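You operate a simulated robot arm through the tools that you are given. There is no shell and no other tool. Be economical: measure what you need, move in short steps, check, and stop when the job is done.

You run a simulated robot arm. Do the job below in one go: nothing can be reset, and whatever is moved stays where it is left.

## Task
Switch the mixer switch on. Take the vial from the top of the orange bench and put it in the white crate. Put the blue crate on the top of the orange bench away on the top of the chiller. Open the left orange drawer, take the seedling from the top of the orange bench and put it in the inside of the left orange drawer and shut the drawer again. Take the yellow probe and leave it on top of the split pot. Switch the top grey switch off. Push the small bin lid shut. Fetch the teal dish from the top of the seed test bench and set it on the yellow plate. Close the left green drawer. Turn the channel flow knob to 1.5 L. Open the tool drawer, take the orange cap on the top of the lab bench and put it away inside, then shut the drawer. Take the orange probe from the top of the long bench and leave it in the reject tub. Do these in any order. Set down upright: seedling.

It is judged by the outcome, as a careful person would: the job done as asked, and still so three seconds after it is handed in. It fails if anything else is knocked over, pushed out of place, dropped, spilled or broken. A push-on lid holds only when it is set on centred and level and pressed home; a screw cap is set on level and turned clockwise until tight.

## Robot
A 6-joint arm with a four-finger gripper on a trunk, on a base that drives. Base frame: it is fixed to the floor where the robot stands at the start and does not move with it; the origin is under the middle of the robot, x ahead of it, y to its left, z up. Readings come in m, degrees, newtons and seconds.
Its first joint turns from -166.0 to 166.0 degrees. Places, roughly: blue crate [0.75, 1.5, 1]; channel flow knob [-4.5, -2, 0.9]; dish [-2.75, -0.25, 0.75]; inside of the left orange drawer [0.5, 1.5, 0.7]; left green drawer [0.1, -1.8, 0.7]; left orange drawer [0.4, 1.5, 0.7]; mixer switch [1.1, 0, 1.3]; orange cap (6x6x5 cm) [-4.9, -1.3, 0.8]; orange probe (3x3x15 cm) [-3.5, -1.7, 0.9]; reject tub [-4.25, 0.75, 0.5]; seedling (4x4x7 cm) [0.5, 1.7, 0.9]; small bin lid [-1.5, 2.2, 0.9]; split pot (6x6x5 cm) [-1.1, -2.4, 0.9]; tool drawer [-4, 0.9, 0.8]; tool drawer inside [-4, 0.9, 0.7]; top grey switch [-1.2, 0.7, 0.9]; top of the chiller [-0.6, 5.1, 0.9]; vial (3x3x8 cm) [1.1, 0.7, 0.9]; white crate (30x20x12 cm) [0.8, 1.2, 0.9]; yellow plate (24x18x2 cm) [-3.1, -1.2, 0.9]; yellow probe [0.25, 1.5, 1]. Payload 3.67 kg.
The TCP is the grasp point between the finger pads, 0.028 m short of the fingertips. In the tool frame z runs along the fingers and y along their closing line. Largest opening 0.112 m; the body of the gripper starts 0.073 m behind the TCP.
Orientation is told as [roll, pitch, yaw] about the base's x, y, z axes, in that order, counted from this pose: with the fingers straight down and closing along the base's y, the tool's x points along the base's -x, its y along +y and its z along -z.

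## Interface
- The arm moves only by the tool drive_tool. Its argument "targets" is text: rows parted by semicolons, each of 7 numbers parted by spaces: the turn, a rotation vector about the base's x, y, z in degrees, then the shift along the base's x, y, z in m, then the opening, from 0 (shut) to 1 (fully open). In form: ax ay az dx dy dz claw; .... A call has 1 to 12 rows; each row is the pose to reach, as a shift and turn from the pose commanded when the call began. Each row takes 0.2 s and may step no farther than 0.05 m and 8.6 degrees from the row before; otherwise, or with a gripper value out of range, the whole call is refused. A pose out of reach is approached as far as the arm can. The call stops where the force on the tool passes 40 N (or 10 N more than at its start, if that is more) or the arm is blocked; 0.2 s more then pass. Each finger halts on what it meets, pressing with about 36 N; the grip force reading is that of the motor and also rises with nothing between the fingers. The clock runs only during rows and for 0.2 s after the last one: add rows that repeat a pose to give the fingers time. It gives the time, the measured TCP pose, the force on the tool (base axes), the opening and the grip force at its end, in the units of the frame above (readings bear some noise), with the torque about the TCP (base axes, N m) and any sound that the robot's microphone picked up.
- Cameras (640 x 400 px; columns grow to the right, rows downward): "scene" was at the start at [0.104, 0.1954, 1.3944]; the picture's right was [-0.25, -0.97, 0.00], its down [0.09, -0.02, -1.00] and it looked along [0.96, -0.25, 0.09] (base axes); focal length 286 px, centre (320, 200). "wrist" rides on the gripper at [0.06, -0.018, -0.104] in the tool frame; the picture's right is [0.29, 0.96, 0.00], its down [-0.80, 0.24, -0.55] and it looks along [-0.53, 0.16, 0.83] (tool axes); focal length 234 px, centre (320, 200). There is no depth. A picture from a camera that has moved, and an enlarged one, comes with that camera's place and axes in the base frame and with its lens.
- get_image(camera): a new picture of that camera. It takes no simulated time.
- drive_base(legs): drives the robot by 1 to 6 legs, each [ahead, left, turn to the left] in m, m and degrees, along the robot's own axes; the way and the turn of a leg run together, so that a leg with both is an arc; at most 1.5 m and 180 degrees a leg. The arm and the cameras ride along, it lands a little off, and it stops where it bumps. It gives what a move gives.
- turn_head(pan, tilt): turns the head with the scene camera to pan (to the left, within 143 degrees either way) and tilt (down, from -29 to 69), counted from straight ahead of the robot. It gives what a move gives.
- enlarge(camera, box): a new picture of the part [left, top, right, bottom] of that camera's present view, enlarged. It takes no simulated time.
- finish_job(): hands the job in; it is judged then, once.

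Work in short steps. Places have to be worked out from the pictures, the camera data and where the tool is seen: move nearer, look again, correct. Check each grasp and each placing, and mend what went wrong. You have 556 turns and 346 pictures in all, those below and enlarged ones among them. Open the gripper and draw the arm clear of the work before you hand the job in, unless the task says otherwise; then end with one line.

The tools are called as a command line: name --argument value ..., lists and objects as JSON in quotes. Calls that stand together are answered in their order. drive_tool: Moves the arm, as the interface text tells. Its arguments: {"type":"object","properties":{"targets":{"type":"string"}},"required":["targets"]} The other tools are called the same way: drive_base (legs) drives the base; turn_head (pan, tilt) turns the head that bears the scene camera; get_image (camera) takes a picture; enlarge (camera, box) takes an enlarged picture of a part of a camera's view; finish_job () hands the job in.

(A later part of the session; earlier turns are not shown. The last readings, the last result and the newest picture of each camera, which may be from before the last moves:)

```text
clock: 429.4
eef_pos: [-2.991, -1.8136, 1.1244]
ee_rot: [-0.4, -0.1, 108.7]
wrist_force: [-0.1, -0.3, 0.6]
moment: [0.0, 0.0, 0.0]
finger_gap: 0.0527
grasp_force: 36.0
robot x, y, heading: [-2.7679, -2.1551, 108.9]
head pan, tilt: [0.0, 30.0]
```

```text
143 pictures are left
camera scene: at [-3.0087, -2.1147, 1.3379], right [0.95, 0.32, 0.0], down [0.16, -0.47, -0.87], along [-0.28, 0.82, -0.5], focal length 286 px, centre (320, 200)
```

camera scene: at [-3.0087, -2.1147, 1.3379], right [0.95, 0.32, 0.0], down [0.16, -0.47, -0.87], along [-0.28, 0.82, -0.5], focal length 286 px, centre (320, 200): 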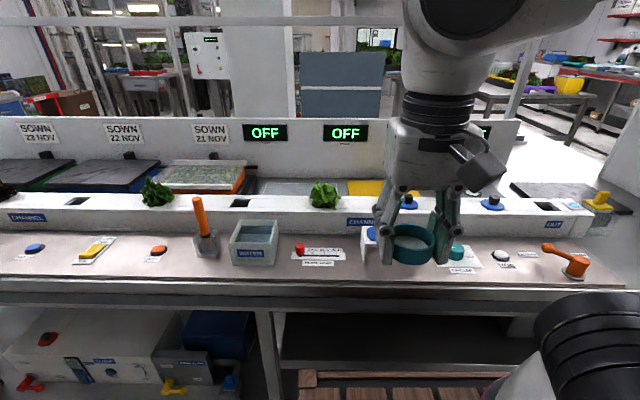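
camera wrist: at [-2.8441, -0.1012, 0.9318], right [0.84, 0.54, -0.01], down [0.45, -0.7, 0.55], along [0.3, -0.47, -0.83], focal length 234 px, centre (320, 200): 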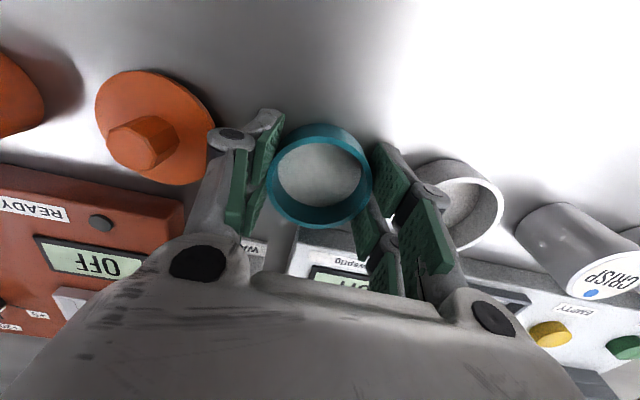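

The yellow plate is behind the channel, about u −0.2. I creep 0.15 m closer to the bench.

drive_base --legs '[[0.15, 0, 0]]'

drive_tool --targets "0 0 0 0.02 -0.01 0.04 0.35; 0 0 0 0.05 -0.01 0.08 0.35; 0 0 0 0.09 0.0 0.1 0.35; 0 0 0 0.13 0.01 0.12 0.35; 0 0 0 0.17 0.02 0.14 0.35"

get_image --camera "scene"

enlarge --camera "scene" --box '[310, 140, 480, 260]'

```text
clock: 430.8
eef_pos: [-3.0408, -1.6692, 1.124]
ee_rot: [-0.4, 0.0, 108.8]
wrist_force: [0.5, -0.1, -0.1]
moment: [0.02, 0.02, 0.02]
finger_gap: 0.0528
grasp_force: 36.2
robot x, y, heading: [-2.8179, -2.0048, 108.7]
head pan, tilt: [0.0, 30.0]
```

```text
clock: 432.0
eef_pos: [-2.8709, -1.648, 1.2639]
ee_rot: [-0.4, 0.2, 108.9]
wrist_force: [-0.1, 0.3, -0.9]
moment: [-0.09, -0.01, 0.04]
finger_gap: 0.0532
grasp_force: 36.6
robot x, y, heading: [-2.816, -2.0028, 108.7]
head pan, tilt: [0.0, 30.0]
```

```text
142 pictures are left
camera scene: at [-3.0578, -1.9698, 1.3378], right [0.95, 0.32, 0.0], down [0.16, -0.47, -0.87], along [-0.28, 0.82, -0.5], focal length 286 px, centre (320, 200)
```

scene: 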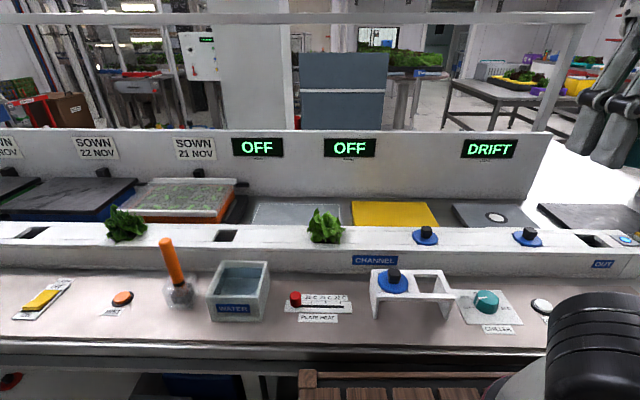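

```text
3.33 times, centred on (395, 200) of scene
camera zoom: at [-3.0578, -1.9698, 1.3378], right [0.95, 0.32, 0.0], down [0.16, -0.47, -0.87], along [-0.28, 0.82, -0.5], focal length 953 px, centre (70, 200)
```

zoom: 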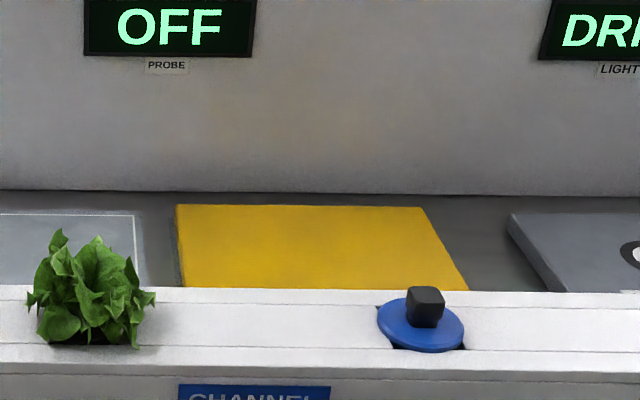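

The plate's back edge is at u ≈ −0.145, its centre about (-3.078, -1.218), top z ≈ 0.863. I carry the dish over it at a safe height.

drive_tool --targets "0 0 0 -0.018 0.038 0 0.35; 0 0 0 -0.036 0.076 0 0.35; 0 0 0 -0.055 0.115 0 0.35; 0 0 0 -0.073 0.153 0 0.35; 0 0 0 -0.092 0.192 -0.01 0.35; 0 0 0 -0.11 0.23 -0.02 0.35; 0 0 0 -0.128 0.268 -0.035 0.35; 0 0 0 -0.147 0.306 -0.055 0.35; 0 0 0 -0.165 0.344 -0.075 0.35; 0 0 0 -0.183 0.382 -0.095 0.35; 0 0 0 -0.2065 0.4205 -0.115 0.35; 0 0 0 -0.2065 0.4305 -0.16 0.35"

get_image --camera "wrist"

enlarge --camera "scene" --box '[310, 100, 480, 240]'

```text
clock: 434.6
eef_pos: [-3.0766, -1.2179, 1.1051]
ee_rot: [-0.2, 0.0, 108.8]
wrist_force: [-1.4, -1.4, 0.9]
moment: [0.05, 0.01, 0.01]
finger_gap: 0.0527
grasp_force: 36.3
robot x, y, heading: [-2.8192, -2.0109, 108.6]
head pan, tilt: [0.0, 30.0]
```

```text
140 pictures are left
camera wrist: at [-3.0399, -1.2675, 1.2107], right [-0.81, -0.58, -0.01], down [-0.49, 0.68, 0.55], along [-0.32, 0.45, -0.83], focal length 234 px, centre (320, 200)
```

wrist: 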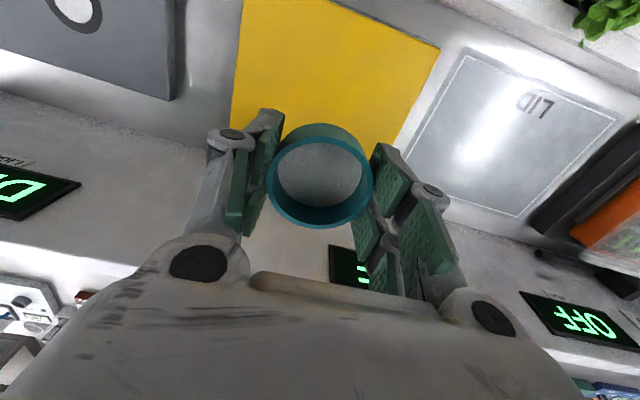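

```text
2.86 times, centred on (395, 170) of scene
camera zoom: at [-3.0575, -1.9705, 1.3379], right [0.95, 0.32, 0.0], down [0.16, -0.47, -0.87], along [-0.28, 0.82, -0.5], focal length 817 px, centre (106, 286)
```

zoom: 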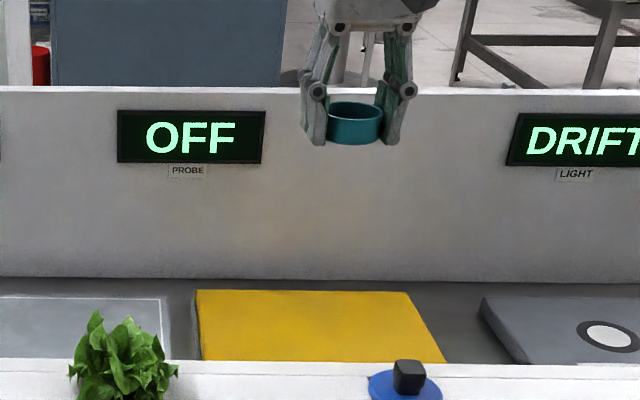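

Well centred above the plate. I lower, slowly at the end, until the dish touches.

drive_tool --targets "0 0 0 0 0 -0.045 0.35; 0 0 0 0 0 -0.09 0.35; 0 0 0 0 0 -0.135 0.35; 0 0 0 0 0 -0.17 0.35; 0 0 0 0 0 -0.19 0.35; 0 0 0 0 0 -0.198 0.35; 0 0 0 0 0 -0.204 0.35; 0 0 0 0 0 -0.209 0.35; 0 0 0 0 0 -0.213 0.35; 0 0 0 0 0 -0.217 0.35"

enlarge --camera "scene" --box '[310, 100, 480, 240]'

```text
clock: 436.6
eef_pos: [-3.0783, -1.2172, 0.8967]
ee_rot: [-0.2, -0.3, 108.7]
wrist_force: [1.6, -3.7, 16.6]
moment: [-0.52, 0.35, 0.12]
finger_gap: 0.0526
grasp_force: 35.9
robot x, y, heading: [-2.8191, -2.0083, 108.7]
head pan, tilt: [0.0, 30.0]
stopped in row 10: the force on the tool passed its limit at 47 N (the readings are from after the stop); the commanded pose is now the measured one
```

```text
2.86 times, centred on (395, 170) of scene
camera zoom: at [-3.0573, -1.9708, 1.3379], right [0.95, 0.32, 0.0], down [0.16, -0.47, -0.87], along [-0.28, 0.82, -0.5], focal length 817 px, centre (106, 286)
```

zoom: 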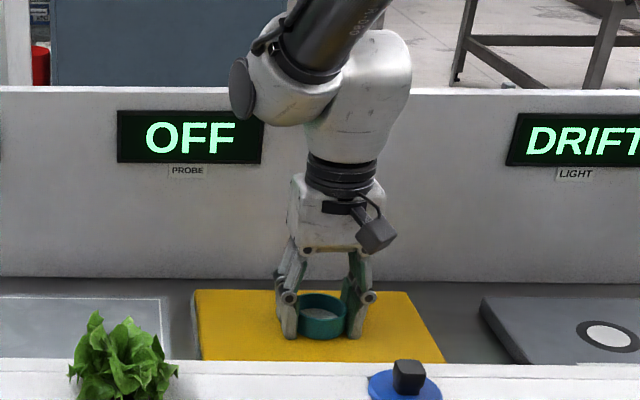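

The dish is on the plate. I open and lift away.

drive_tool --targets "0 0 0 0 0 0.001 0.42; 0 0 0 0 0 0.001 0.58; 0 0 0 0 0 0.001 0.62; 0 0 0 0 0 0.03 0.62; 0 0 0 0 0 0.07 0.62; 0 0 0 0 0 0.11 0.62; 0 0 0 0 0 0.155 0.62; 0 0 0 0.01 -0.03 0.19 0.62; 0 0 0 0.02 -0.06 0.22 0.62; 0 0 0 0.03 -0.1 0.24 0.62; 0 0 0 0.04 -0.14 0.26 0.62; 0 0 0 0.05 -0.18 0.28 0.62"

get_image --camera "scene"

```text
clock: 439.2
eef_pos: [-3.0267, -1.396, 1.1717]
ee_rot: [-0.3, -0.2, 108.8]
wrist_force: [-0.9, 0.4, -0.4]
moment: [-0.05, -0.02, 0.01]
finger_gap: 0.0693
grasp_force: 0.1
robot x, y, heading: [-2.8169, -2.0079, 108.7]
head pan, tilt: [0.0, 30.0]
```

```text
137 pictures are left
camera scene: at [-3.0579, -1.9695, 1.3378], right [0.95, 0.32, 0.0], down [0.16, -0.47, -0.87], along [-0.28, 0.82, -0.5], focal length 286 px, centre (320, 200)
```

scene: 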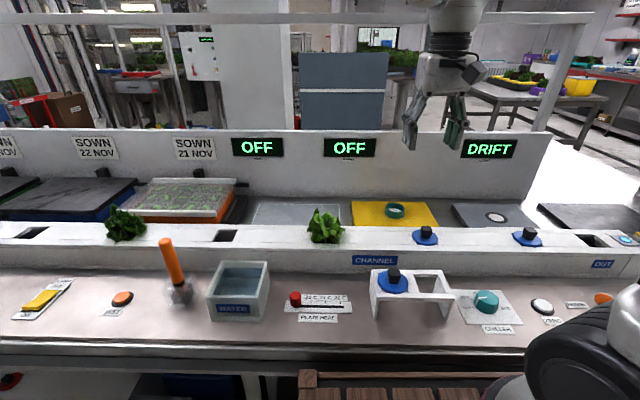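

Dish placed. Now I look left along the bench for the channel flow knob.

turn_head --pan 50 --tilt 25

get_image --camera "scene"

```text
clock: 440.4
eef_pos: [-3.0265, -1.3956, 1.1712]
ee_rot: [-0.3, -0.3, 108.8]
wrist_force: [0.0, -0.4, 0.0]
moment: [-0.01, -0.04, 0.02]
finger_gap: 0.0694
grasp_force: 0.0
robot x, y, heading: [-2.8175, -2.009, 109.0]
head pan, tilt: [50.0, 25.0]
```

```text
136 pictures are left
camera scene: at [-3.1144, -2.0223, 1.3458], right [0.36, 0.93, 0.0], down [0.39, -0.15, -0.91], along [-0.84, 0.33, -0.42], focal length 286 px, centre (320, 200)
```

scene: 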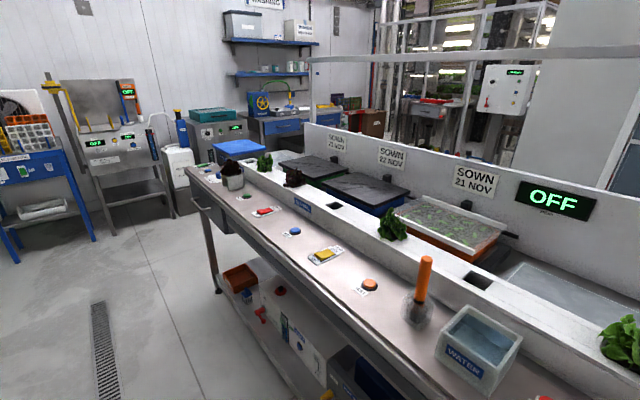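

I zoom toward the far-left end of the bench.

enlarge --camera "scene" --box '[60, 70, 340, 240]'

enlarge --camera "scene" --box '[180, 150, 320, 240]'

```text
2.29 times, centred on (200, 155) of scene
camera zoom: at [-3.1144, -2.0223, 1.3458], right [0.36, 0.93, 0.0], down [0.39, -0.15, -0.91], along [-0.84, 0.33, -0.42], focal length 653 px, centre (594, 303)
```

zoom: 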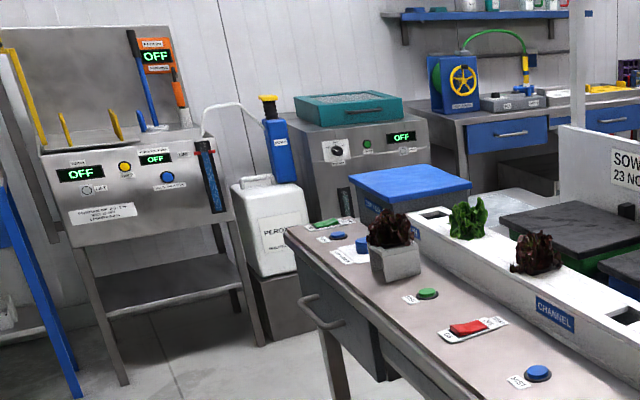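

```text
4.44 times, centred on (250, 195) of scene
camera zoom: at [-3.1144, -2.0223, 1.3458], right [0.36, 0.93, 0.0], down [0.39, -0.15, -0.91], along [-0.84, 0.33, -0.42], focal length 1270 px, centre (631, 222)
```

zoom: 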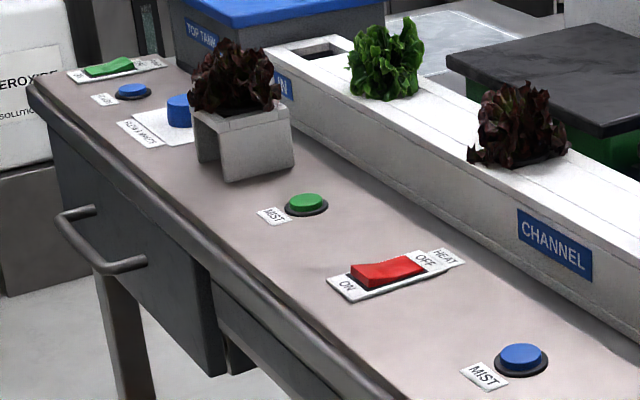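

The blue knob on a white dial near the bench's left end should be the channel flow knob. I back off slightly and slide left 1.5 m.

drive_base --legs '[[-0.08, 0, -1.3], [0, 0.75, 0], [0, 0.75, 0]]'

turn_head --pan 10 --tilt 35

get_image --camera "scene"

```text
clock: 448.9
eef_pos: [-4.4465, -1.9376, 1.1726]
ee_rot: [-0.3, -0.4, 108.9]
wrist_force: [-0.6, 0.5, -0.3]
moment: [0.0, -0.02, 0.01]
finger_gap: 0.0693
grasp_force: 0.1
robot x, y, heading: [-4.2394, -2.5504, 108.4]
head pan, tilt: [50.0, 25.0]
```

```text
clock: 449.9
eef_pos: [-4.4474, -1.938, 1.1731]
ee_rot: [-0.3, -0.3, 109.0]
wrist_force: [-0.6, -0.2, -0.5]
moment: [0.01, -0.03, 0.01]
finger_gap: 0.0691
grasp_force: 0.0
robot x, y, heading: [-4.2361, -2.5471, 109.0]
head pan, tilt: [10.0, 35.0]
```

```text
133 pictures are left
camera scene: at [-4.491, -2.5209, 1.3301], right [0.88, 0.48, 0.0], down [0.28, -0.5, -0.82], along [-0.39, 0.72, -0.57], focal length 286 px, centre (320, 200)
```

scene: 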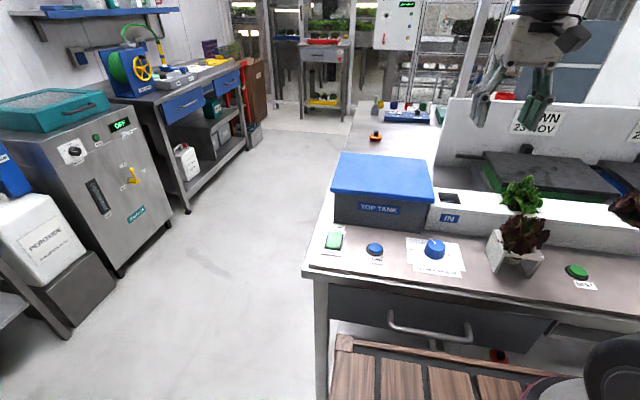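

Found. I zoom on the dial to read its scale.

enlarge --camera "scene" --box '[400, 220, 480, 290]'

get_image --camera "wrist"

```text
5.71 times, centred on (440, 255) of scene
camera zoom: at [-4.491, -2.5209, 1.3301], right [0.88, 0.48, 0.0], down [0.28, -0.5, -0.82], along [-0.39, 0.72, -0.57], focal length 1633 px, centre (-366, -114)
```

zoom: 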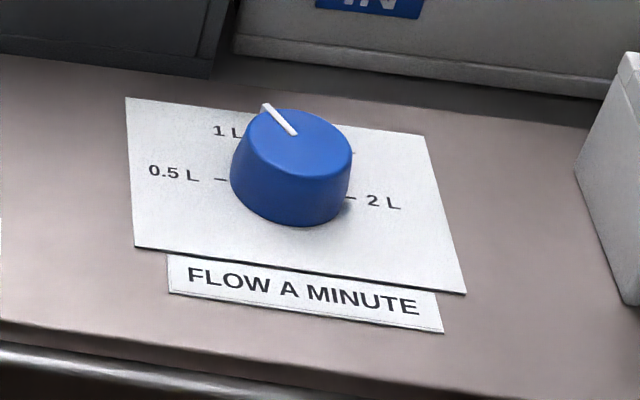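

```text
131 pictures are left
camera wrist: at [-4.4101, -1.9886, 1.2775], right [-0.81, -0.58, -0.01], down [-0.49, 0.67, 0.56], along [-0.32, 0.46, -0.83], focal length 234 px, centre (320, 200)
```

wrist: 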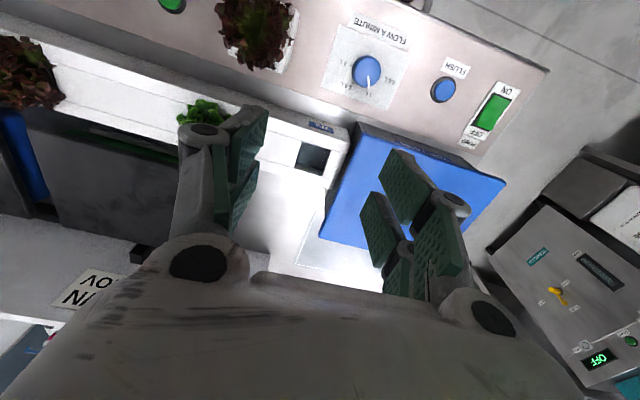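

I zoom the wrist view of the dial for the exact angles.

enlarge --camera "wrist" --box '[320, 15, 420, 115]'

```text
4.00 times, centred on (370, 65) of wrist
camera zoom: at [-4.4101, -1.9886, 1.2775], right [-0.81, -0.58, -0.01], down [-0.49, 0.67, 0.56], along [-0.32, 0.46, -0.83], focal length 937 px, centre (120, 740)
```

zoom: 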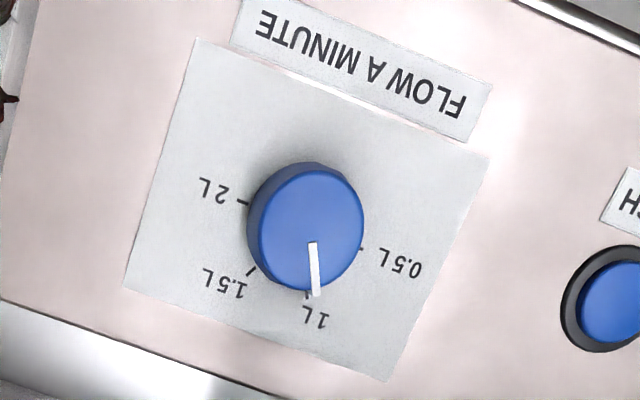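

Scale read: ticks 60° apart, clockwise increasing, pointer now at 1 L; so I must turn it 60° clockwise. Knob top centre ≈ (-4.489, -2.004, 0.885). I turn the hand −30° and go above the knob.

drive_tool --targets "0 0 -7.5 -0.01 -0.016 -0.02 0.6; 0 0 -15 -0.02 -0.033 -0.05 0.6; 0 0 -22.5 -0.03 -0.05 -0.09 0.6; 0 0 -30 -0.0416 -0.066 -0.13 0.6; 0 0 -30 -0.0416 -0.066 -0.17 0.6; 0 0 -30 -0.0416 -0.066 -0.21 0.6"

get_image --camera "wrist"

enlarge --camera "scene" --box '[380, 160, 540, 290]'

```text
clock: 451.3
eef_pos: [-4.4879, -2.003, 0.9633]
ee_rot: [-0.3, -0.3, 78.7]
wrist_force: [0.3, 0.2, 0.4]
moment: [0.03, 0.02, 0.01]
finger_gap: 0.0671
grasp_force: 0.0
robot x, y, heading: [-4.238, -2.5523, 108.7]
head pan, tilt: [10.0, 35.0]
```

```text
129 pictures are left
camera wrist: at [-4.4817, -2.0655, 1.0669], right [-1.0, -0.1, -0.01], down [-0.08, 0.83, 0.56], along [-0.05, 0.55, -0.83], focal length 234 px, centre (320, 200)
```

wrist: 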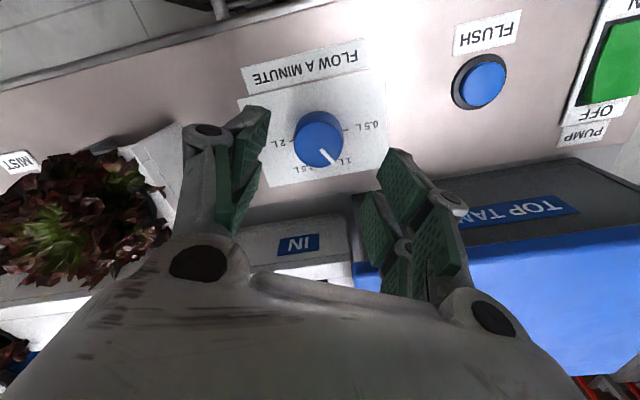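

```text
3.08 times, centred on (460, 225) of scene
camera zoom: at [-4.4907, -2.521, 1.3301], right [0.88, 0.48, 0.0], down [0.28, -0.5, -0.82], along [-0.39, 0.72, -0.57], focal length 879 px, centre (-111, 123)
```

zoom: 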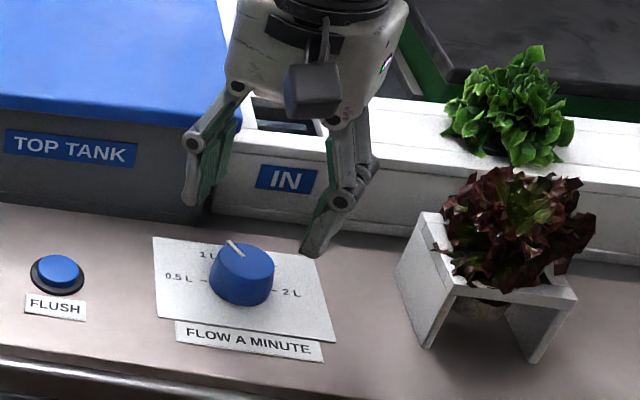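

Aligned within 3 mm. I descend around the knob and grip it.

drive_tool --targets "0 0 0 0.001 0.002 -0.03 0.6; 0 0 0 0.001 0.002 -0.06 0.6; 0 0 0 0.001 0.002 -0.077 0.6; 0 0 0 0.001 0.002 -0.077 0.4; 0 0 0 0.001 0.002 -0.077 0.25; 0 0 0 0.001 0.002 -0.077 0.25; 0 0 0 0.001 0.002 -0.077 0.25"

get_image --camera "wrist"

```text
clock: 452.3
eef_pos: [-4.4869, -2.0014, 0.8887]
ee_rot: [0.1, -0.5, 78.9]
wrist_force: [19.3, -0.7, 65.0]
moment: [-1.77, 0.28, -0.7]
finger_gap: 0.0413
grasp_force: 44.5
robot x, y, heading: [-4.2371, -2.554, 108.6]
head pan, tilt: [10.0, 35.0]
stopped in row 4: the force on the tool passed its limit at 49 N (the readings are from after the stop); the commanded pose is now the measured one
```

```text
127 pictures are left
camera wrist: at [-4.4803, -2.0635, 0.9941], right [-1.0, -0.1, 0.0], down [-0.08, 0.82, 0.56], along [-0.05, 0.56, -0.83], focal length 234 px, centre (320, 200)
```

wrist: 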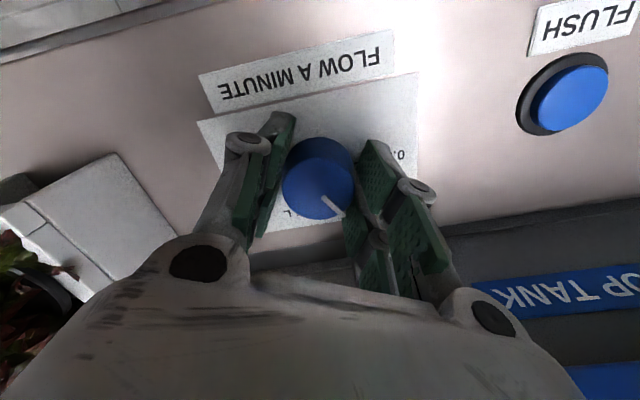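

The tips touched the panel; I raise 5 mm and complete the grip.

drive_tool --targets "0 0 0 0 0 0.006 0.35; 0 0 0 0 0 0.006 0.25; 0 0 0 0 0 0.006 0.25; 0 0 0 0 0 0.006 0.25"

```text
clock: 453.3
eef_pos: [-4.4869, -2.0011, 0.8936]
ee_rot: [-0.2, -0.2, 78.9]
wrist_force: [11.2, -7.1, -29.7]
moment: [-0.41, -0.13, -0.03]
finger_gap: 0.0407
grasp_force: 44.8
robot x, y, heading: [-4.2386, -2.552, 108.8]
head pan, tilt: [10.0, 35.0]
```

Gripped. I turn the hand 60° clockwise about the knob's axis.

drive_tool --targets "0 0 -7.5 0 0 -0.002 0.25; 0 0 -15 0 0 -0.002 0.25; 0 0 -22.5 0 0 -0.002 0.25; 0 0 -30 0 0 -0.002 0.25; 0 0 -37.5 0 0 -0.002 0.25; 0 0 -45 0 0 -0.002 0.25; 0 0 -52.5 0 0 -0.002 0.25; 0 0 -60 0 0 -0.002 0.25"

drive_tool --targets "0 0 0 0 0 0 0.45; 0 0 0 0 0 0 0.6; 0 0 0 0 0 0.0 0.6; 0 0 0 0 0 0.04 0.6; 0 0 0 0 0 0.08 0.6; 0 0 0 0.01 -0.04 0.1 0.6; 0 0 0 0.02 -0.08 0.12 0.6; 0 0 0 0.03 -0.12 0.14 0.6"

enlarge --camera "scene" --box '[400, 220, 480, 290]'

get_image --camera "wrist"

```text
clock: 454.3
eef_pos: [-4.4879, -2.0007, 0.8924]
ee_rot: [0.1, -0.6, 52.3]
wrist_force: [7.7, -6.5, 22.9]
moment: [-0.55, -0.52, -0.01]
finger_gap: 0.0404
grasp_force: 44.9
robot x, y, heading: [-4.2362, -2.5486, 108.7]
head pan, tilt: [10.0, 35.0]
stopped in row 4: the force on the tool passed its limit at 45 N (the readings are from after the stop); the commanded pose is now the measured one
```

```text
clock: 456.1
eef_pos: [-4.4571, -2.1195, 1.0315]
ee_rot: [0.0, -0.5, 52.2]
wrist_force: [-0.7, 0.6, -0.8]
moment: [-0.01, -0.04, 0.05]
finger_gap: 0.0672
grasp_force: 0.1
robot x, y, heading: [-4.239, -2.55, 109.0]
head pan, tilt: [10.0, 35.0]
```

```text
5.71 times, centred on (440, 255) of scene
camera zoom: at [-4.4912, -2.5206, 1.33], right [0.88, 0.48, 0.0], down [0.28, -0.5, -0.82], along [-0.39, 0.72, -0.57], focal length 1633 px, centre (-366, -114)
```

zoom: 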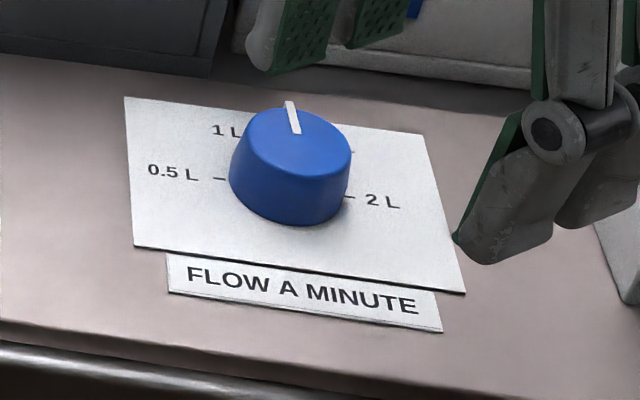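

```text
125 pictures are left
camera wrist: at [-4.4796, -2.1775, 1.1365], right [-0.93, 0.36, 0.0], down [0.3, 0.77, 0.56], along [0.2, 0.52, -0.83], focal length 234 px, centre (320, 200)
```

wrist: 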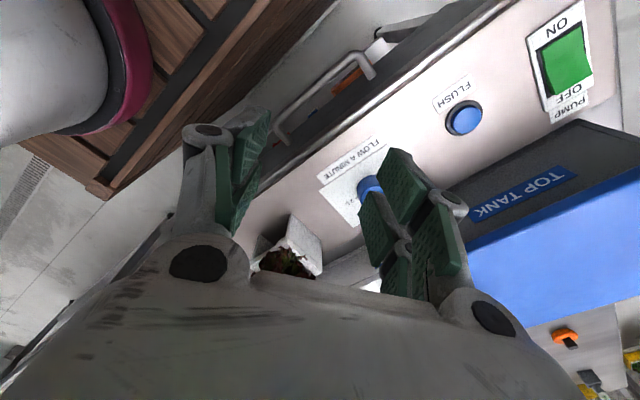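

It turned about 27° before the force limit. I re-grip slightly higher and turn the remaining ~34°.

drive_tool --targets "0 0 0 -0.01 0.04 0 0.6; 0 0 0 -0.02 0.08 -0.01 0.6; 0 0 0 -0.03 0.119 -0.03 0.6; 0 0 0 -0.03 0.119 -0.07 0.6; 0 0 0 -0.03 0.119 -0.11 0.6; 0 0 0 -0.03 0.119 -0.133 0.6; 0 0 0 -0.03 0.119 -0.133 0.4; 0 0 0 -0.03 0.119 -0.133 0.28; 0 0 0 -0.03 0.119 -0.133 0.28; 0 0 0 -0.03 0.119 -0.133 0.28"

get_image --camera "wrist"

```text
clock: 458.3
eef_pos: [-4.4885, -2.0016, 0.8989]
ee_rot: [0.2, -0.4, 52.2]
wrist_force: [-10.6, 14.1, -4.5]
moment: [0.74, 0.39, 0.03]
finger_gap: 0.0396
grasp_force: 45.3
robot x, y, heading: [-4.2389, -2.5476, 108.6]
head pan, tilt: [10.0, 35.0]
```

```text
124 pictures are left
camera wrist: at [-4.5102, -2.06, 1.0039], right [-0.93, 0.36, 0.0], down [0.3, 0.77, 0.56], along [0.2, 0.52, -0.83], focal length 234 px, centre (320, 200)
```

wrist: 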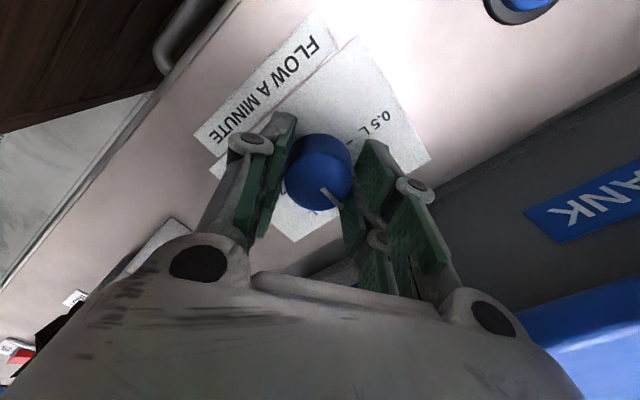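

Gripped. I turn a further 34°.

drive_tool --targets "0 0 -6.8 0 0 0 0.28; 0 0 -13.6 0 0 0 0.28; 0 0 -20.4 0 0 0 0.28; 0 0 -27.2 0 0 0 0.28; 0 0 -34 0 0 0 0.28; 0 0 -34 0 0 0 0.28"

drive_tool --targets "0 0 0 0 0 0 0.45; 0 0 0 0 0 0 0.6; 0 0 0 0 0 0.0 0.6; 0 0 0 0 0 0.04 0.6; 0 0 0 0 0 0.08 0.6; 0 0 0 0 0 0.12 0.6; 0 0 0 0.0 0 0.16 0.6"

enlarge --camera "wrist" --box '[240, 40, 400, 200]'

```text
clock: 459.7
eef_pos: [-4.49, -2.0009, 0.899]
ee_rot: [0.1, -0.4, 18.1]
wrist_force: [-14.9, 20.0, 11.8]
moment: [0.73, -0.53, 0.09]
finger_gap: 0.0397
grasp_force: 44.9
robot x, y, heading: [-4.2378, -2.5496, 108.7]
head pan, tilt: [10.0, 35.0]
```

```text
clock: 461.3
eef_pos: [-4.4874, -2.0031, 1.0599]
ee_rot: [-0.1, -0.5, 18.1]
wrist_force: [-0.6, 0.5, 0.4]
moment: [-0.01, -0.05, 0.01]
finger_gap: 0.0671
grasp_force: 0.0
robot x, y, heading: [-4.2379, -2.5527, 108.5]
head pan, tilt: [10.0, 35.0]
```

```text
2.50 times, centred on (320, 120) of wrist
camera zoom: at [-4.5394, -2.0384, 1.1642], right [-0.57, 0.82, 0.0], down [0.68, 0.47, 0.56], along [0.46, 0.32, -0.83], focal length 585 px, centre (320, 400)
```

zoom: 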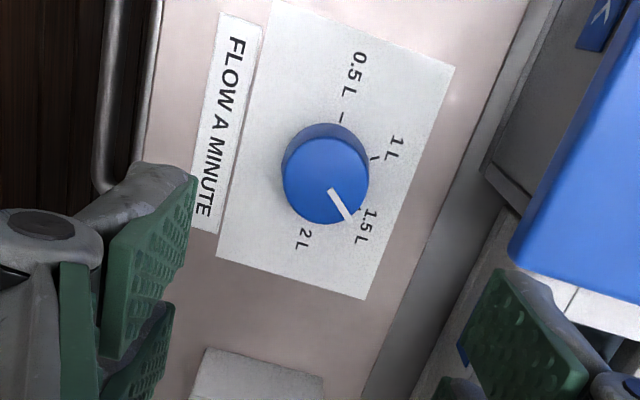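

The pointer is about at 1.5 L. I zoom closer to judge its exact angle.

enlarge --camera "wrist" --box '[295, 65, 365, 145]'

enlarge --camera "scene" --box '[400, 220, 480, 290]'

```text
5.00 times, centred on (330, 105) of wrist
camera zoom: at [-4.5394, -2.0384, 1.1642], right [-0.57, 0.82, 0.0], down [0.68, 0.47, 0.56], along [0.46, 0.32, -0.83], focal length 1171 px, centre (270, 675)
```

zoom: 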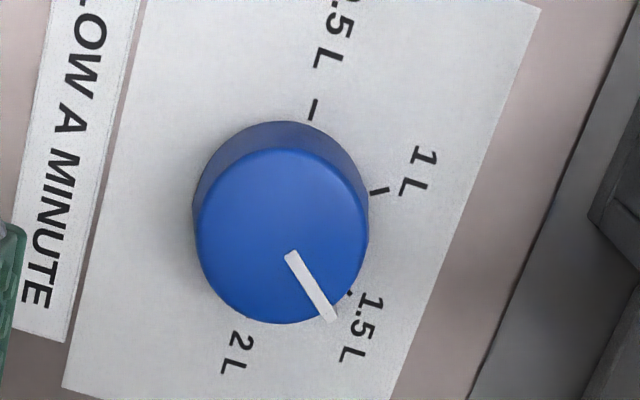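

```text
5.71 times, centred on (440, 255) of scene
camera zoom: at [-4.491, -2.5207, 1.33], right [0.88, 0.48, 0.0], down [0.28, -0.5, -0.82], along [-0.39, 0.72, -0.57], focal length 1633 px, centre (-366, -114)
```

zoom: 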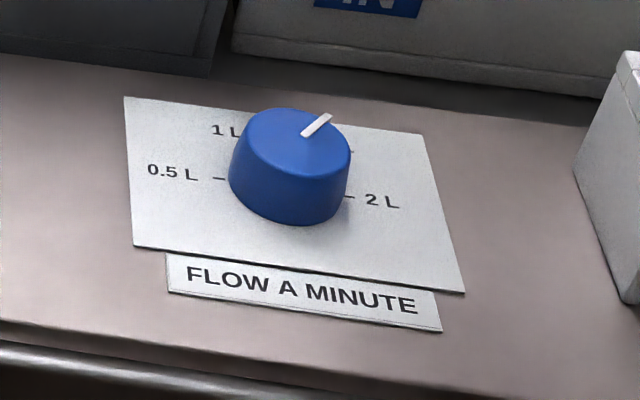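

Computing the angles: the 1.5 L tick is at 81°, the pointer at about 75°; it is ~6° too far. I re-grip and turn back 6°.

drive_tool --targets "0 0 0 0.0007 0.0025 -0.04 0.6; 0 0 0 0.0007 0.0025 -0.08 0.6; 0 0 0 0.0007 0.0025 -0.12 0.6; 0 0 0 0.0007 0.0025 -0.16 0.6; 0 0 0 0.0007 0.0025 -0.16 0.4; 0 0 0 0.0007 0.0025 -0.16 0.28; 0 0 0 0.0007 0.0025 -0.16 0.28; 0 0 3 0.0007 0.0025 -0.16 0.28; 0 0 6 0.0007 0.0025 -0.16 0.28; 0 0 6 0.0007 0.0025 -0.16 0.28"

drive_tool --targets "0 0 0 0 0 0 0.45; 0 0 0 0 0 0 0.6; 0 0 0 0 0 0.0 0.6; 0 0 0 0 0 0.04 0.6; 0 0 0 0 0 0.08 0.6; 0 0 0 0 0 0.12 0.6; 0 0 0 0.0 0 0.16 0.6"

enlarge --camera "wrist" --box '[295, 65, 365, 145]'

```text
clock: 463.5
eef_pos: [-4.4874, -1.9997, 0.9]
ee_rot: [0.1, -0.5, 24.2]
wrist_force: [18.7, -21.9, 3.0]
moment: [-0.45, -1.09, -0.02]
finger_gap: 0.039
grasp_force: 45.0
robot x, y, heading: [-4.2388, -2.5509, 108.8]
head pan, tilt: [10.0, 35.0]
```

```text
clock: 465.1
eef_pos: [-4.4879, -2.0004, 1.0588]
ee_rot: [0.0, -0.7, 24.3]
wrist_force: [0.1, 0.9, -0.6]
moment: [-0.03, -0.02, 0.02]
finger_gap: 0.0672
grasp_force: 0.0
robot x, y, heading: [-4.2387, -2.5486, 108.7]
head pan, tilt: [10.0, 35.0]
```

```text
5.00 times, centred on (330, 105) of wrist
camera zoom: at [-4.5349, -2.0403, 1.1643], right [-0.66, 0.76, 0.0], down [0.62, 0.54, 0.56], along [0.42, 0.37, -0.83], focal length 1171 px, centre (270, 675)
```

zoom: 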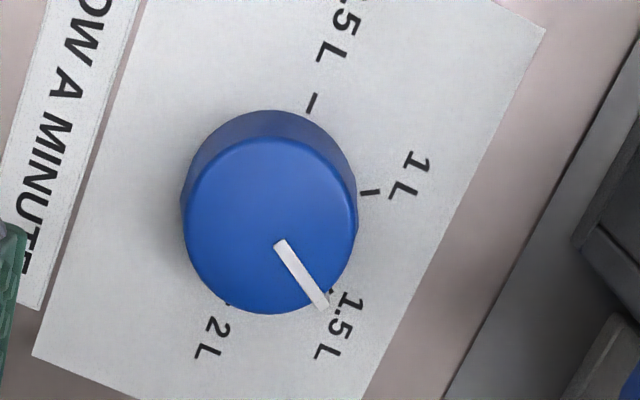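

The pointer is now on 1.5 L (within 1–2°). Next the orange probe: I raise the arm and slide right 0.95 m.

drive_tool --targets "0 0 0 0.01 -0.02 0.045 0.6; 0 0 0 0.02 -0.05 0.08 0.6; 0 0 0 0.03 -0.08 0.11 0.6; 0 0 0 0.04 -0.11 0.14 0.6; 0 0 0 0.05 -0.14 0.17 0.6"

drive_base --legs '[[0, -0.95, 0]]'

turn_head --pan 0 --tilt 35

get_image --camera "scene"

get_image --camera "wrist"

```text
refused: row 1 steps farther than a row can; nothing moved
```

```text
clock: 470.0
eef_pos: [-3.5837, -1.6978, 1.0588]
ee_rot: [0.1, -0.5, 23.7]
wrist_force: [-0.1, 0.3, -0.8]
moment: [0.01, 0.02, 0.0]
finger_gap: 0.0674
grasp_force: 0.1
robot x, y, heading: [-3.3438, -2.2568, 108.2]
head pan, tilt: [10.0, 35.0]
```

```text
clock: 470.7
eef_pos: [-3.5844, -1.6985, 1.0593]
ee_rot: [0.1, -0.4, 23.6]
wrist_force: [-0.2, 0.9, -0.2]
moment: [-0.01, -0.01, 0.01]
finger_gap: 0.0674
grasp_force: 0.1
robot x, y, heading: [-3.3396, -2.2471, 108.2]
head pan, tilt: [0.0, 35.0]
```

```text
119 pictures are left
camera scene: at [-3.5787, -2.2132, 1.3301], right [0.95, 0.31, 0.0], down [0.18, -0.55, -0.82], along [-0.26, 0.78, -0.57], focal length 286 px, centre (320, 200)
```

scene: 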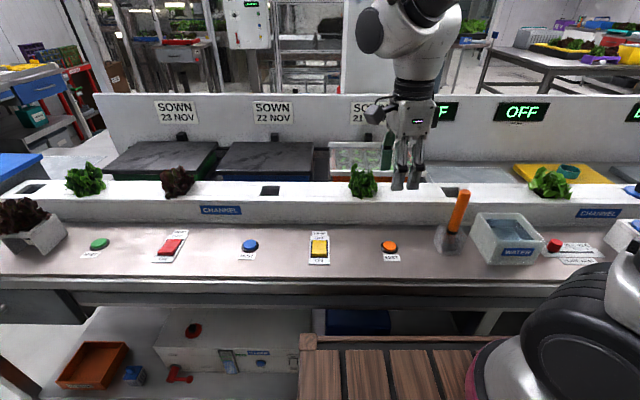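

```text
118 pictures are left
camera wrist: at [-3.6317, -1.7382, 1.1641], right [-0.65, 0.76, 0.0], down [0.63, 0.54, 0.56], along [0.43, 0.36, -0.83], focal length 234 px, centre (320, 200)
```

wrist: 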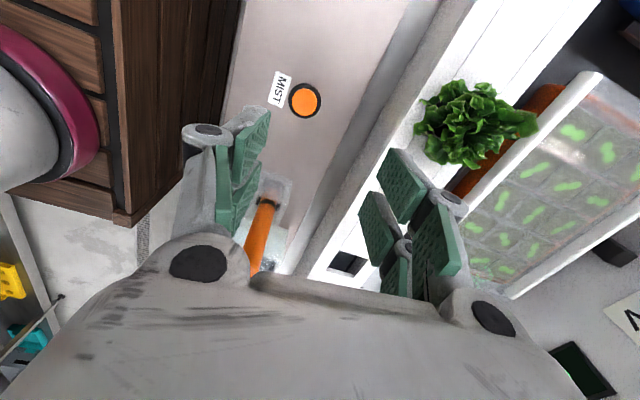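

The slide passed over everything safely. I zoom in on the orange probe in its beaker.

enlarge --camera "scene" --box '[410, 170, 550, 290]'

enlarge --camera "wrist" --box '[210, 150, 330, 290]'

```text
3.33 times, centred on (480, 230) of scene
camera zoom: at [-3.5787, -2.2132, 1.3301], right [0.95, 0.31, 0.0], down [0.18, -0.55, -0.82], along [-0.26, 0.78, -0.57], focal length 953 px, centre (-213, 100)
```

zoom: 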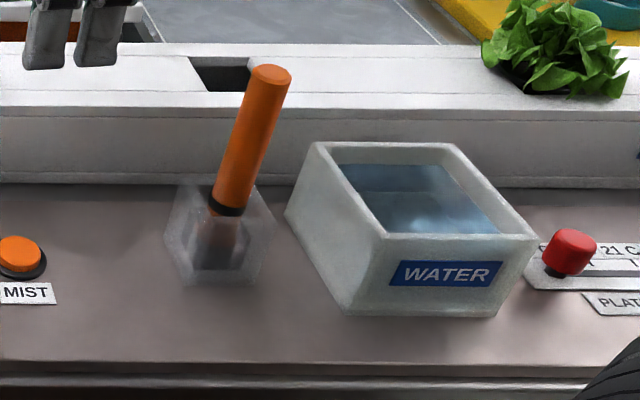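

```text
2.86 times, centred on (270, 220) of wrist
camera zoom: at [-3.6317, -1.7382, 1.1641], right [-0.65, 0.76, 0.0], down [0.63, 0.54, 0.56], along [0.43, 0.36, -0.83], focal length 669 px, centre (463, 143)
```

zoom: 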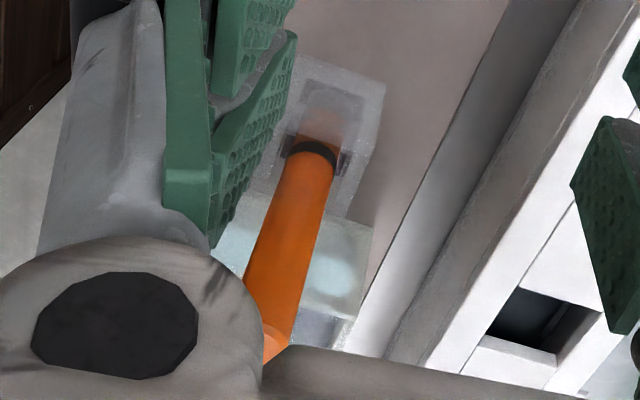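

Probe at (-3.453, -1.676), top z ≈ 1.018. I rise, go over it, and then lower around its upper part.

drive_tool --targets "0 0 0 0 0 0.04 0.6; 0 0 0 0.02 0.004 0.07 0.6; 0 0 0 0.06 0.01 0.08 0.6; 0 0 0 0.1 0.017 0.08 0.6; 0 0 0 0.131 0.0225 0.08 0.6"

get_image --camera "wrist"

enlarge --camera "scene" --box '[400, 120, 540, 280]'

```text
clock: 471.9
eef_pos: [-3.4521, -1.6759, 1.1396]
ee_rot: [0.0, -0.5, 23.6]
wrist_force: [0.4, 0.0, 0.0]
moment: [-0.01, -0.01, 0.01]
finger_gap: 0.0672
grasp_force: 0.0
robot x, y, heading: [-3.3371, -2.2497, 108.0]
head pan, tilt: [0.0, 35.0]
```

```text
115 pictures are left
camera wrist: at [-3.4997, -1.7159, 1.2451], right [-0.65, 0.76, 0.0], down [0.63, 0.54, 0.56], along [0.43, 0.36, -0.83], focal length 234 px, centre (320, 200)
```

wrist: 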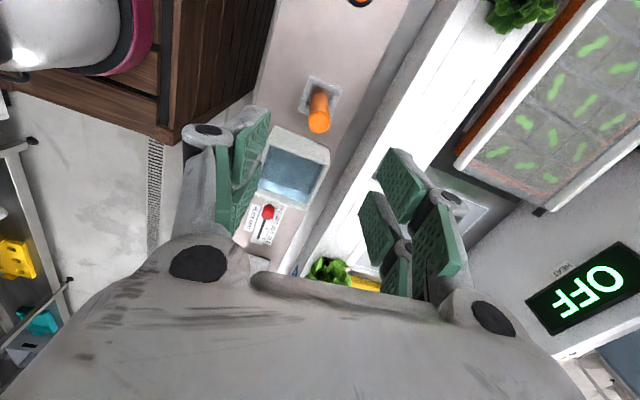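

```text
2.50 times, centred on (470, 200) of scene
camera zoom: at [-3.5788, -2.2132, 1.33], right [0.95, 0.31, 0.0], down [0.18, -0.55, -0.82], along [-0.26, 0.78, -0.57], focal length 714 px, centre (-55, 200)
```

zoom: 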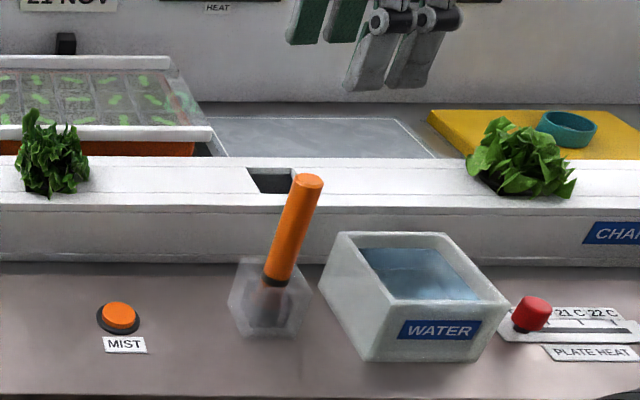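

The probe stands right under the jaws (3 mm off). I lower and grip it.

drive_tool --targets "0 0 0 0.003 0.003 -0.04 0.6; 0 0 0 0.003 0.003 -0.08 0.6; 0 0 0 0.003 0.003 -0.12 0.6; 0 0 0 0.003 0.003 -0.155 0.6; 0 0 0 0.003 0.003 -0.155 0.3; 0 0 0 0.003 0.003 -0.155 0.1; 0 0 0 0.003 0.003 -0.155 0.1; 0 0 0 0.003 0.003 -0.155 0.1"

```text
clock: 473.7
eef_pos: [-3.4497, -1.6722, 0.9847]
ee_rot: [0.1, -0.3, 23.6]
wrist_force: [-0.7, 0.4, -1.1]
moment: [0.0, -0.03, -0.01]
finger_gap: 0.0175
grasp_force: 35.8
robot x, y, heading: [-3.3386, -2.2533, 108.1]
head pan, tilt: [0.0, 35.0]
```

Something 17.5 mm wide is held. I lift straight up and check.

drive_tool --targets "0 0 0 0 0 0.03 0.1; 0 0 0 0 0 0.07 0.1; 0 0 0 0 0 0.11 0.1; 0 0 0 0 0 0.15 0.1; 0 0 0 0 0 0.19 0.1; 0 0 0 0 0 0.23 0.1; 0 0 0 0.01 -0.03 0.26 0.1; 0 0 0 0.02 -0.07 0.28 0.1; 0 0 0 0.03 -0.11 0.28 0.1; 0 0 0 0.04 -0.15 0.28 0.1; 0 0 0 0.05 -0.19 0.28 0.1"

get_image --camera "scene"

```text
clock: 476.1
eef_pos: [-3.3984, -1.8638, 1.2664]
ee_rot: [0.0, -0.5, 23.6]
wrist_force: [-0.6, 0.2, -1.3]
moment: [-0.01, -0.08, 0.03]
finger_gap: 0.0175
grasp_force: 36.1
robot x, y, heading: [-3.341, -2.253, 107.8]
head pan, tilt: [0.0, 35.0]
```

```text
113 pictures are left
camera scene: at [-3.5792, -2.2131, 1.33], right [0.95, 0.31, 0.0], down [0.18, -0.55, -0.82], along [-0.25, 0.78, -0.57], focal length 286 px, centre (320, 200)
```

scene: 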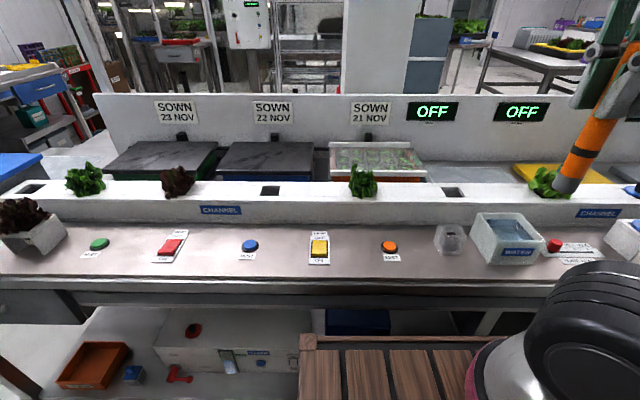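

The probe is held; its holder stayed. The corridor round the long bench's left end leads to the lab bench and on to the tub, so I slide left 1.7 m and drive up it.

drive_base --legs '[[0, 0.87, 0], [0, 0.87, 0]]'

turn_head --pan -15 --tilt 25

get_image --camera "scene"

```text
clock: 485.0
eef_pos: [-5.0792, -2.4163, 1.2652]
ee_rot: [0.1, -0.4, 24.4]
wrist_force: [0.1, -1.0, -1.0]
moment: [0.02, 0.01, 0.01]
finger_gap: 0.017
grasp_force: 35.8
robot x, y, heading: [-5.0145, -2.8077, 108.9]
head pan, tilt: [0.0, 35.0]
```

```text
clock: 485.8
eef_pos: [-5.0795, -2.4174, 1.2646]
ee_rot: [0.1, -0.4, 24.4]
wrist_force: [0.0, 0.0, -0.7]
moment: [0.02, -0.01, 0.02]
finger_gap: 0.017
grasp_force: 36.2
robot x, y, heading: [-5.0161, -2.8066, 109.0]
head pan, tilt: [-15.0, 25.0]
```

```text
112 pictures are left
camera scene: at [-5.2328, -2.7613, 1.3458], right [1.0, 0.07, 0.0], down [0.03, -0.42, -0.91], along [-0.06, 0.9, -0.42], focal length 286 px, centre (320, 200)
```

scene: 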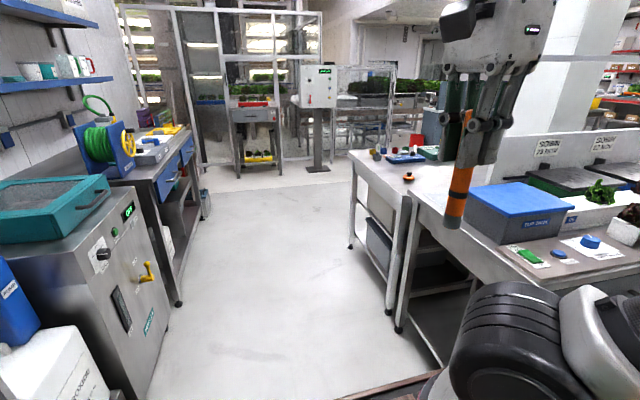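

The corridor is clear; the orange cap is visible on the lab bench at right. I drive ahead 1.4 m and look to the right.

drive_base --legs '[[1.4, 0, -1.5]]'

turn_head --pan -55 --tilt 20

get_image --camera "scene"

```text
clock: 492.8
eef_pos: [-5.5277, -1.0945, 1.2652]
ee_rot: [0.1, -0.4, 24.2]
wrist_force: [-0.5, 0.1, -0.3]
moment: [-0.01, 0.0, -0.02]
finger_gap: 0.017
grasp_force: 36.3
robot x, y, heading: [-5.464, -1.4842, 108.5]
head pan, tilt: [-15.0, 25.0]
```

```text
clock: 493.8
eef_pos: [-5.529, -1.096, 1.2656]
ee_rot: [0.1, -0.4, 24.1]
wrist_force: [0.1, -0.4, -1.1]
moment: [-0.01, 0.03, 0.0]
finger_gap: 0.017
grasp_force: 35.5
robot x, y, heading: [-5.4687, -1.4851, 108.7]
head pan, tilt: [-55.0, 20.0]
```

```text
111 pictures are left
camera scene: at [-5.6222, -1.4559, 1.3539], right [0.81, -0.59, 0.0], down [-0.2, -0.28, -0.94], along [0.56, 0.76, -0.34], focal length 286 px, centre (320, 200)
```

scene: 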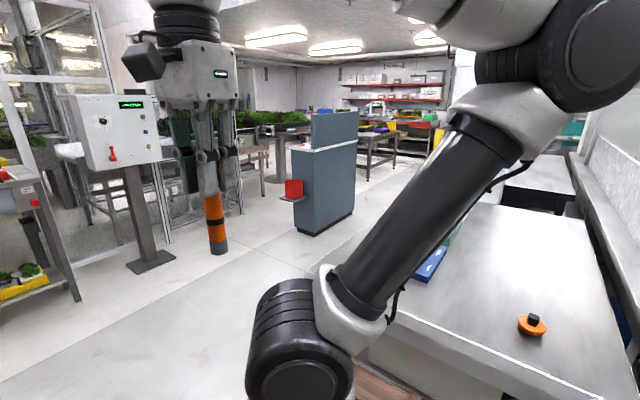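

I see the red reject tub hung on the blue-grey pedestal, with the tool drawer above it on the same side. I drive ahead, turn right and approach it.

drive_base --legs '[[1.45, 0, 0], [0, 0, -91], [0.8, 0, 0]]'

turn_head --pan 0 --tilt 25

get_image --camera "scene"

```text
clock: 508.8
eef_pos: [-4.7717, 0.151, 1.2641]
ee_rot: [0.1, -0.5, -68.2]
wrist_force: [0.2, -0.3, -1.3]
moment: [0.03, 0.0, -0.01]
finger_gap: 0.0171
grasp_force: 36.3
robot x, y, heading: [-5.1679, 0.1044, 16.4]
head pan, tilt: [-55.0, 20.0]
```

```text
clock: 510.0
eef_pos: [-4.7722, 0.1513, 1.2651]
ee_rot: [0.2, -0.4, -68.2]
wrist_force: [-1.9, 0.2, -1.1]
moment: [-0.02, 0.0, 0.01]
finger_gap: 0.017
grasp_force: 35.8
robot x, y, heading: [-5.1636, 0.1049, 16.4]
head pan, tilt: [0.0, 25.0]
```

```text
110 pictures are left
camera scene: at [-5.1157, 0.3458, 1.3458], right [0.28, -0.96, 0.0], down [-0.41, -0.12, -0.91], along [0.87, 0.25, -0.42], focal length 286 px, centre (320, 200)
```

scene: 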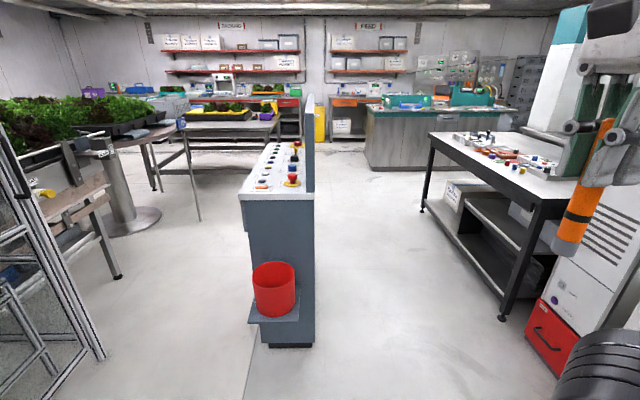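

I zoom in on the console and tub.

enlarge --camera "scene" --box '[220, 120, 340, 360]'

```text
1.67 times, centred on (280, 240) of scene
camera zoom: at [-5.1157, 0.3458, 1.3458], right [0.28, -0.96, 0.0], down [-0.41, -0.12, -0.91], along [0.87, 0.25, -0.42], focal length 476 px, centre (387, 133)
```

zoom: 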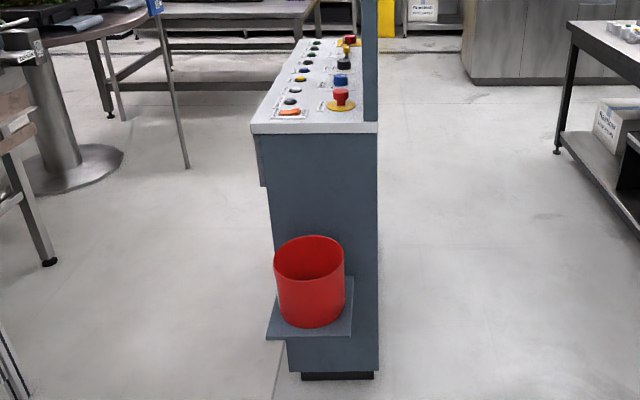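

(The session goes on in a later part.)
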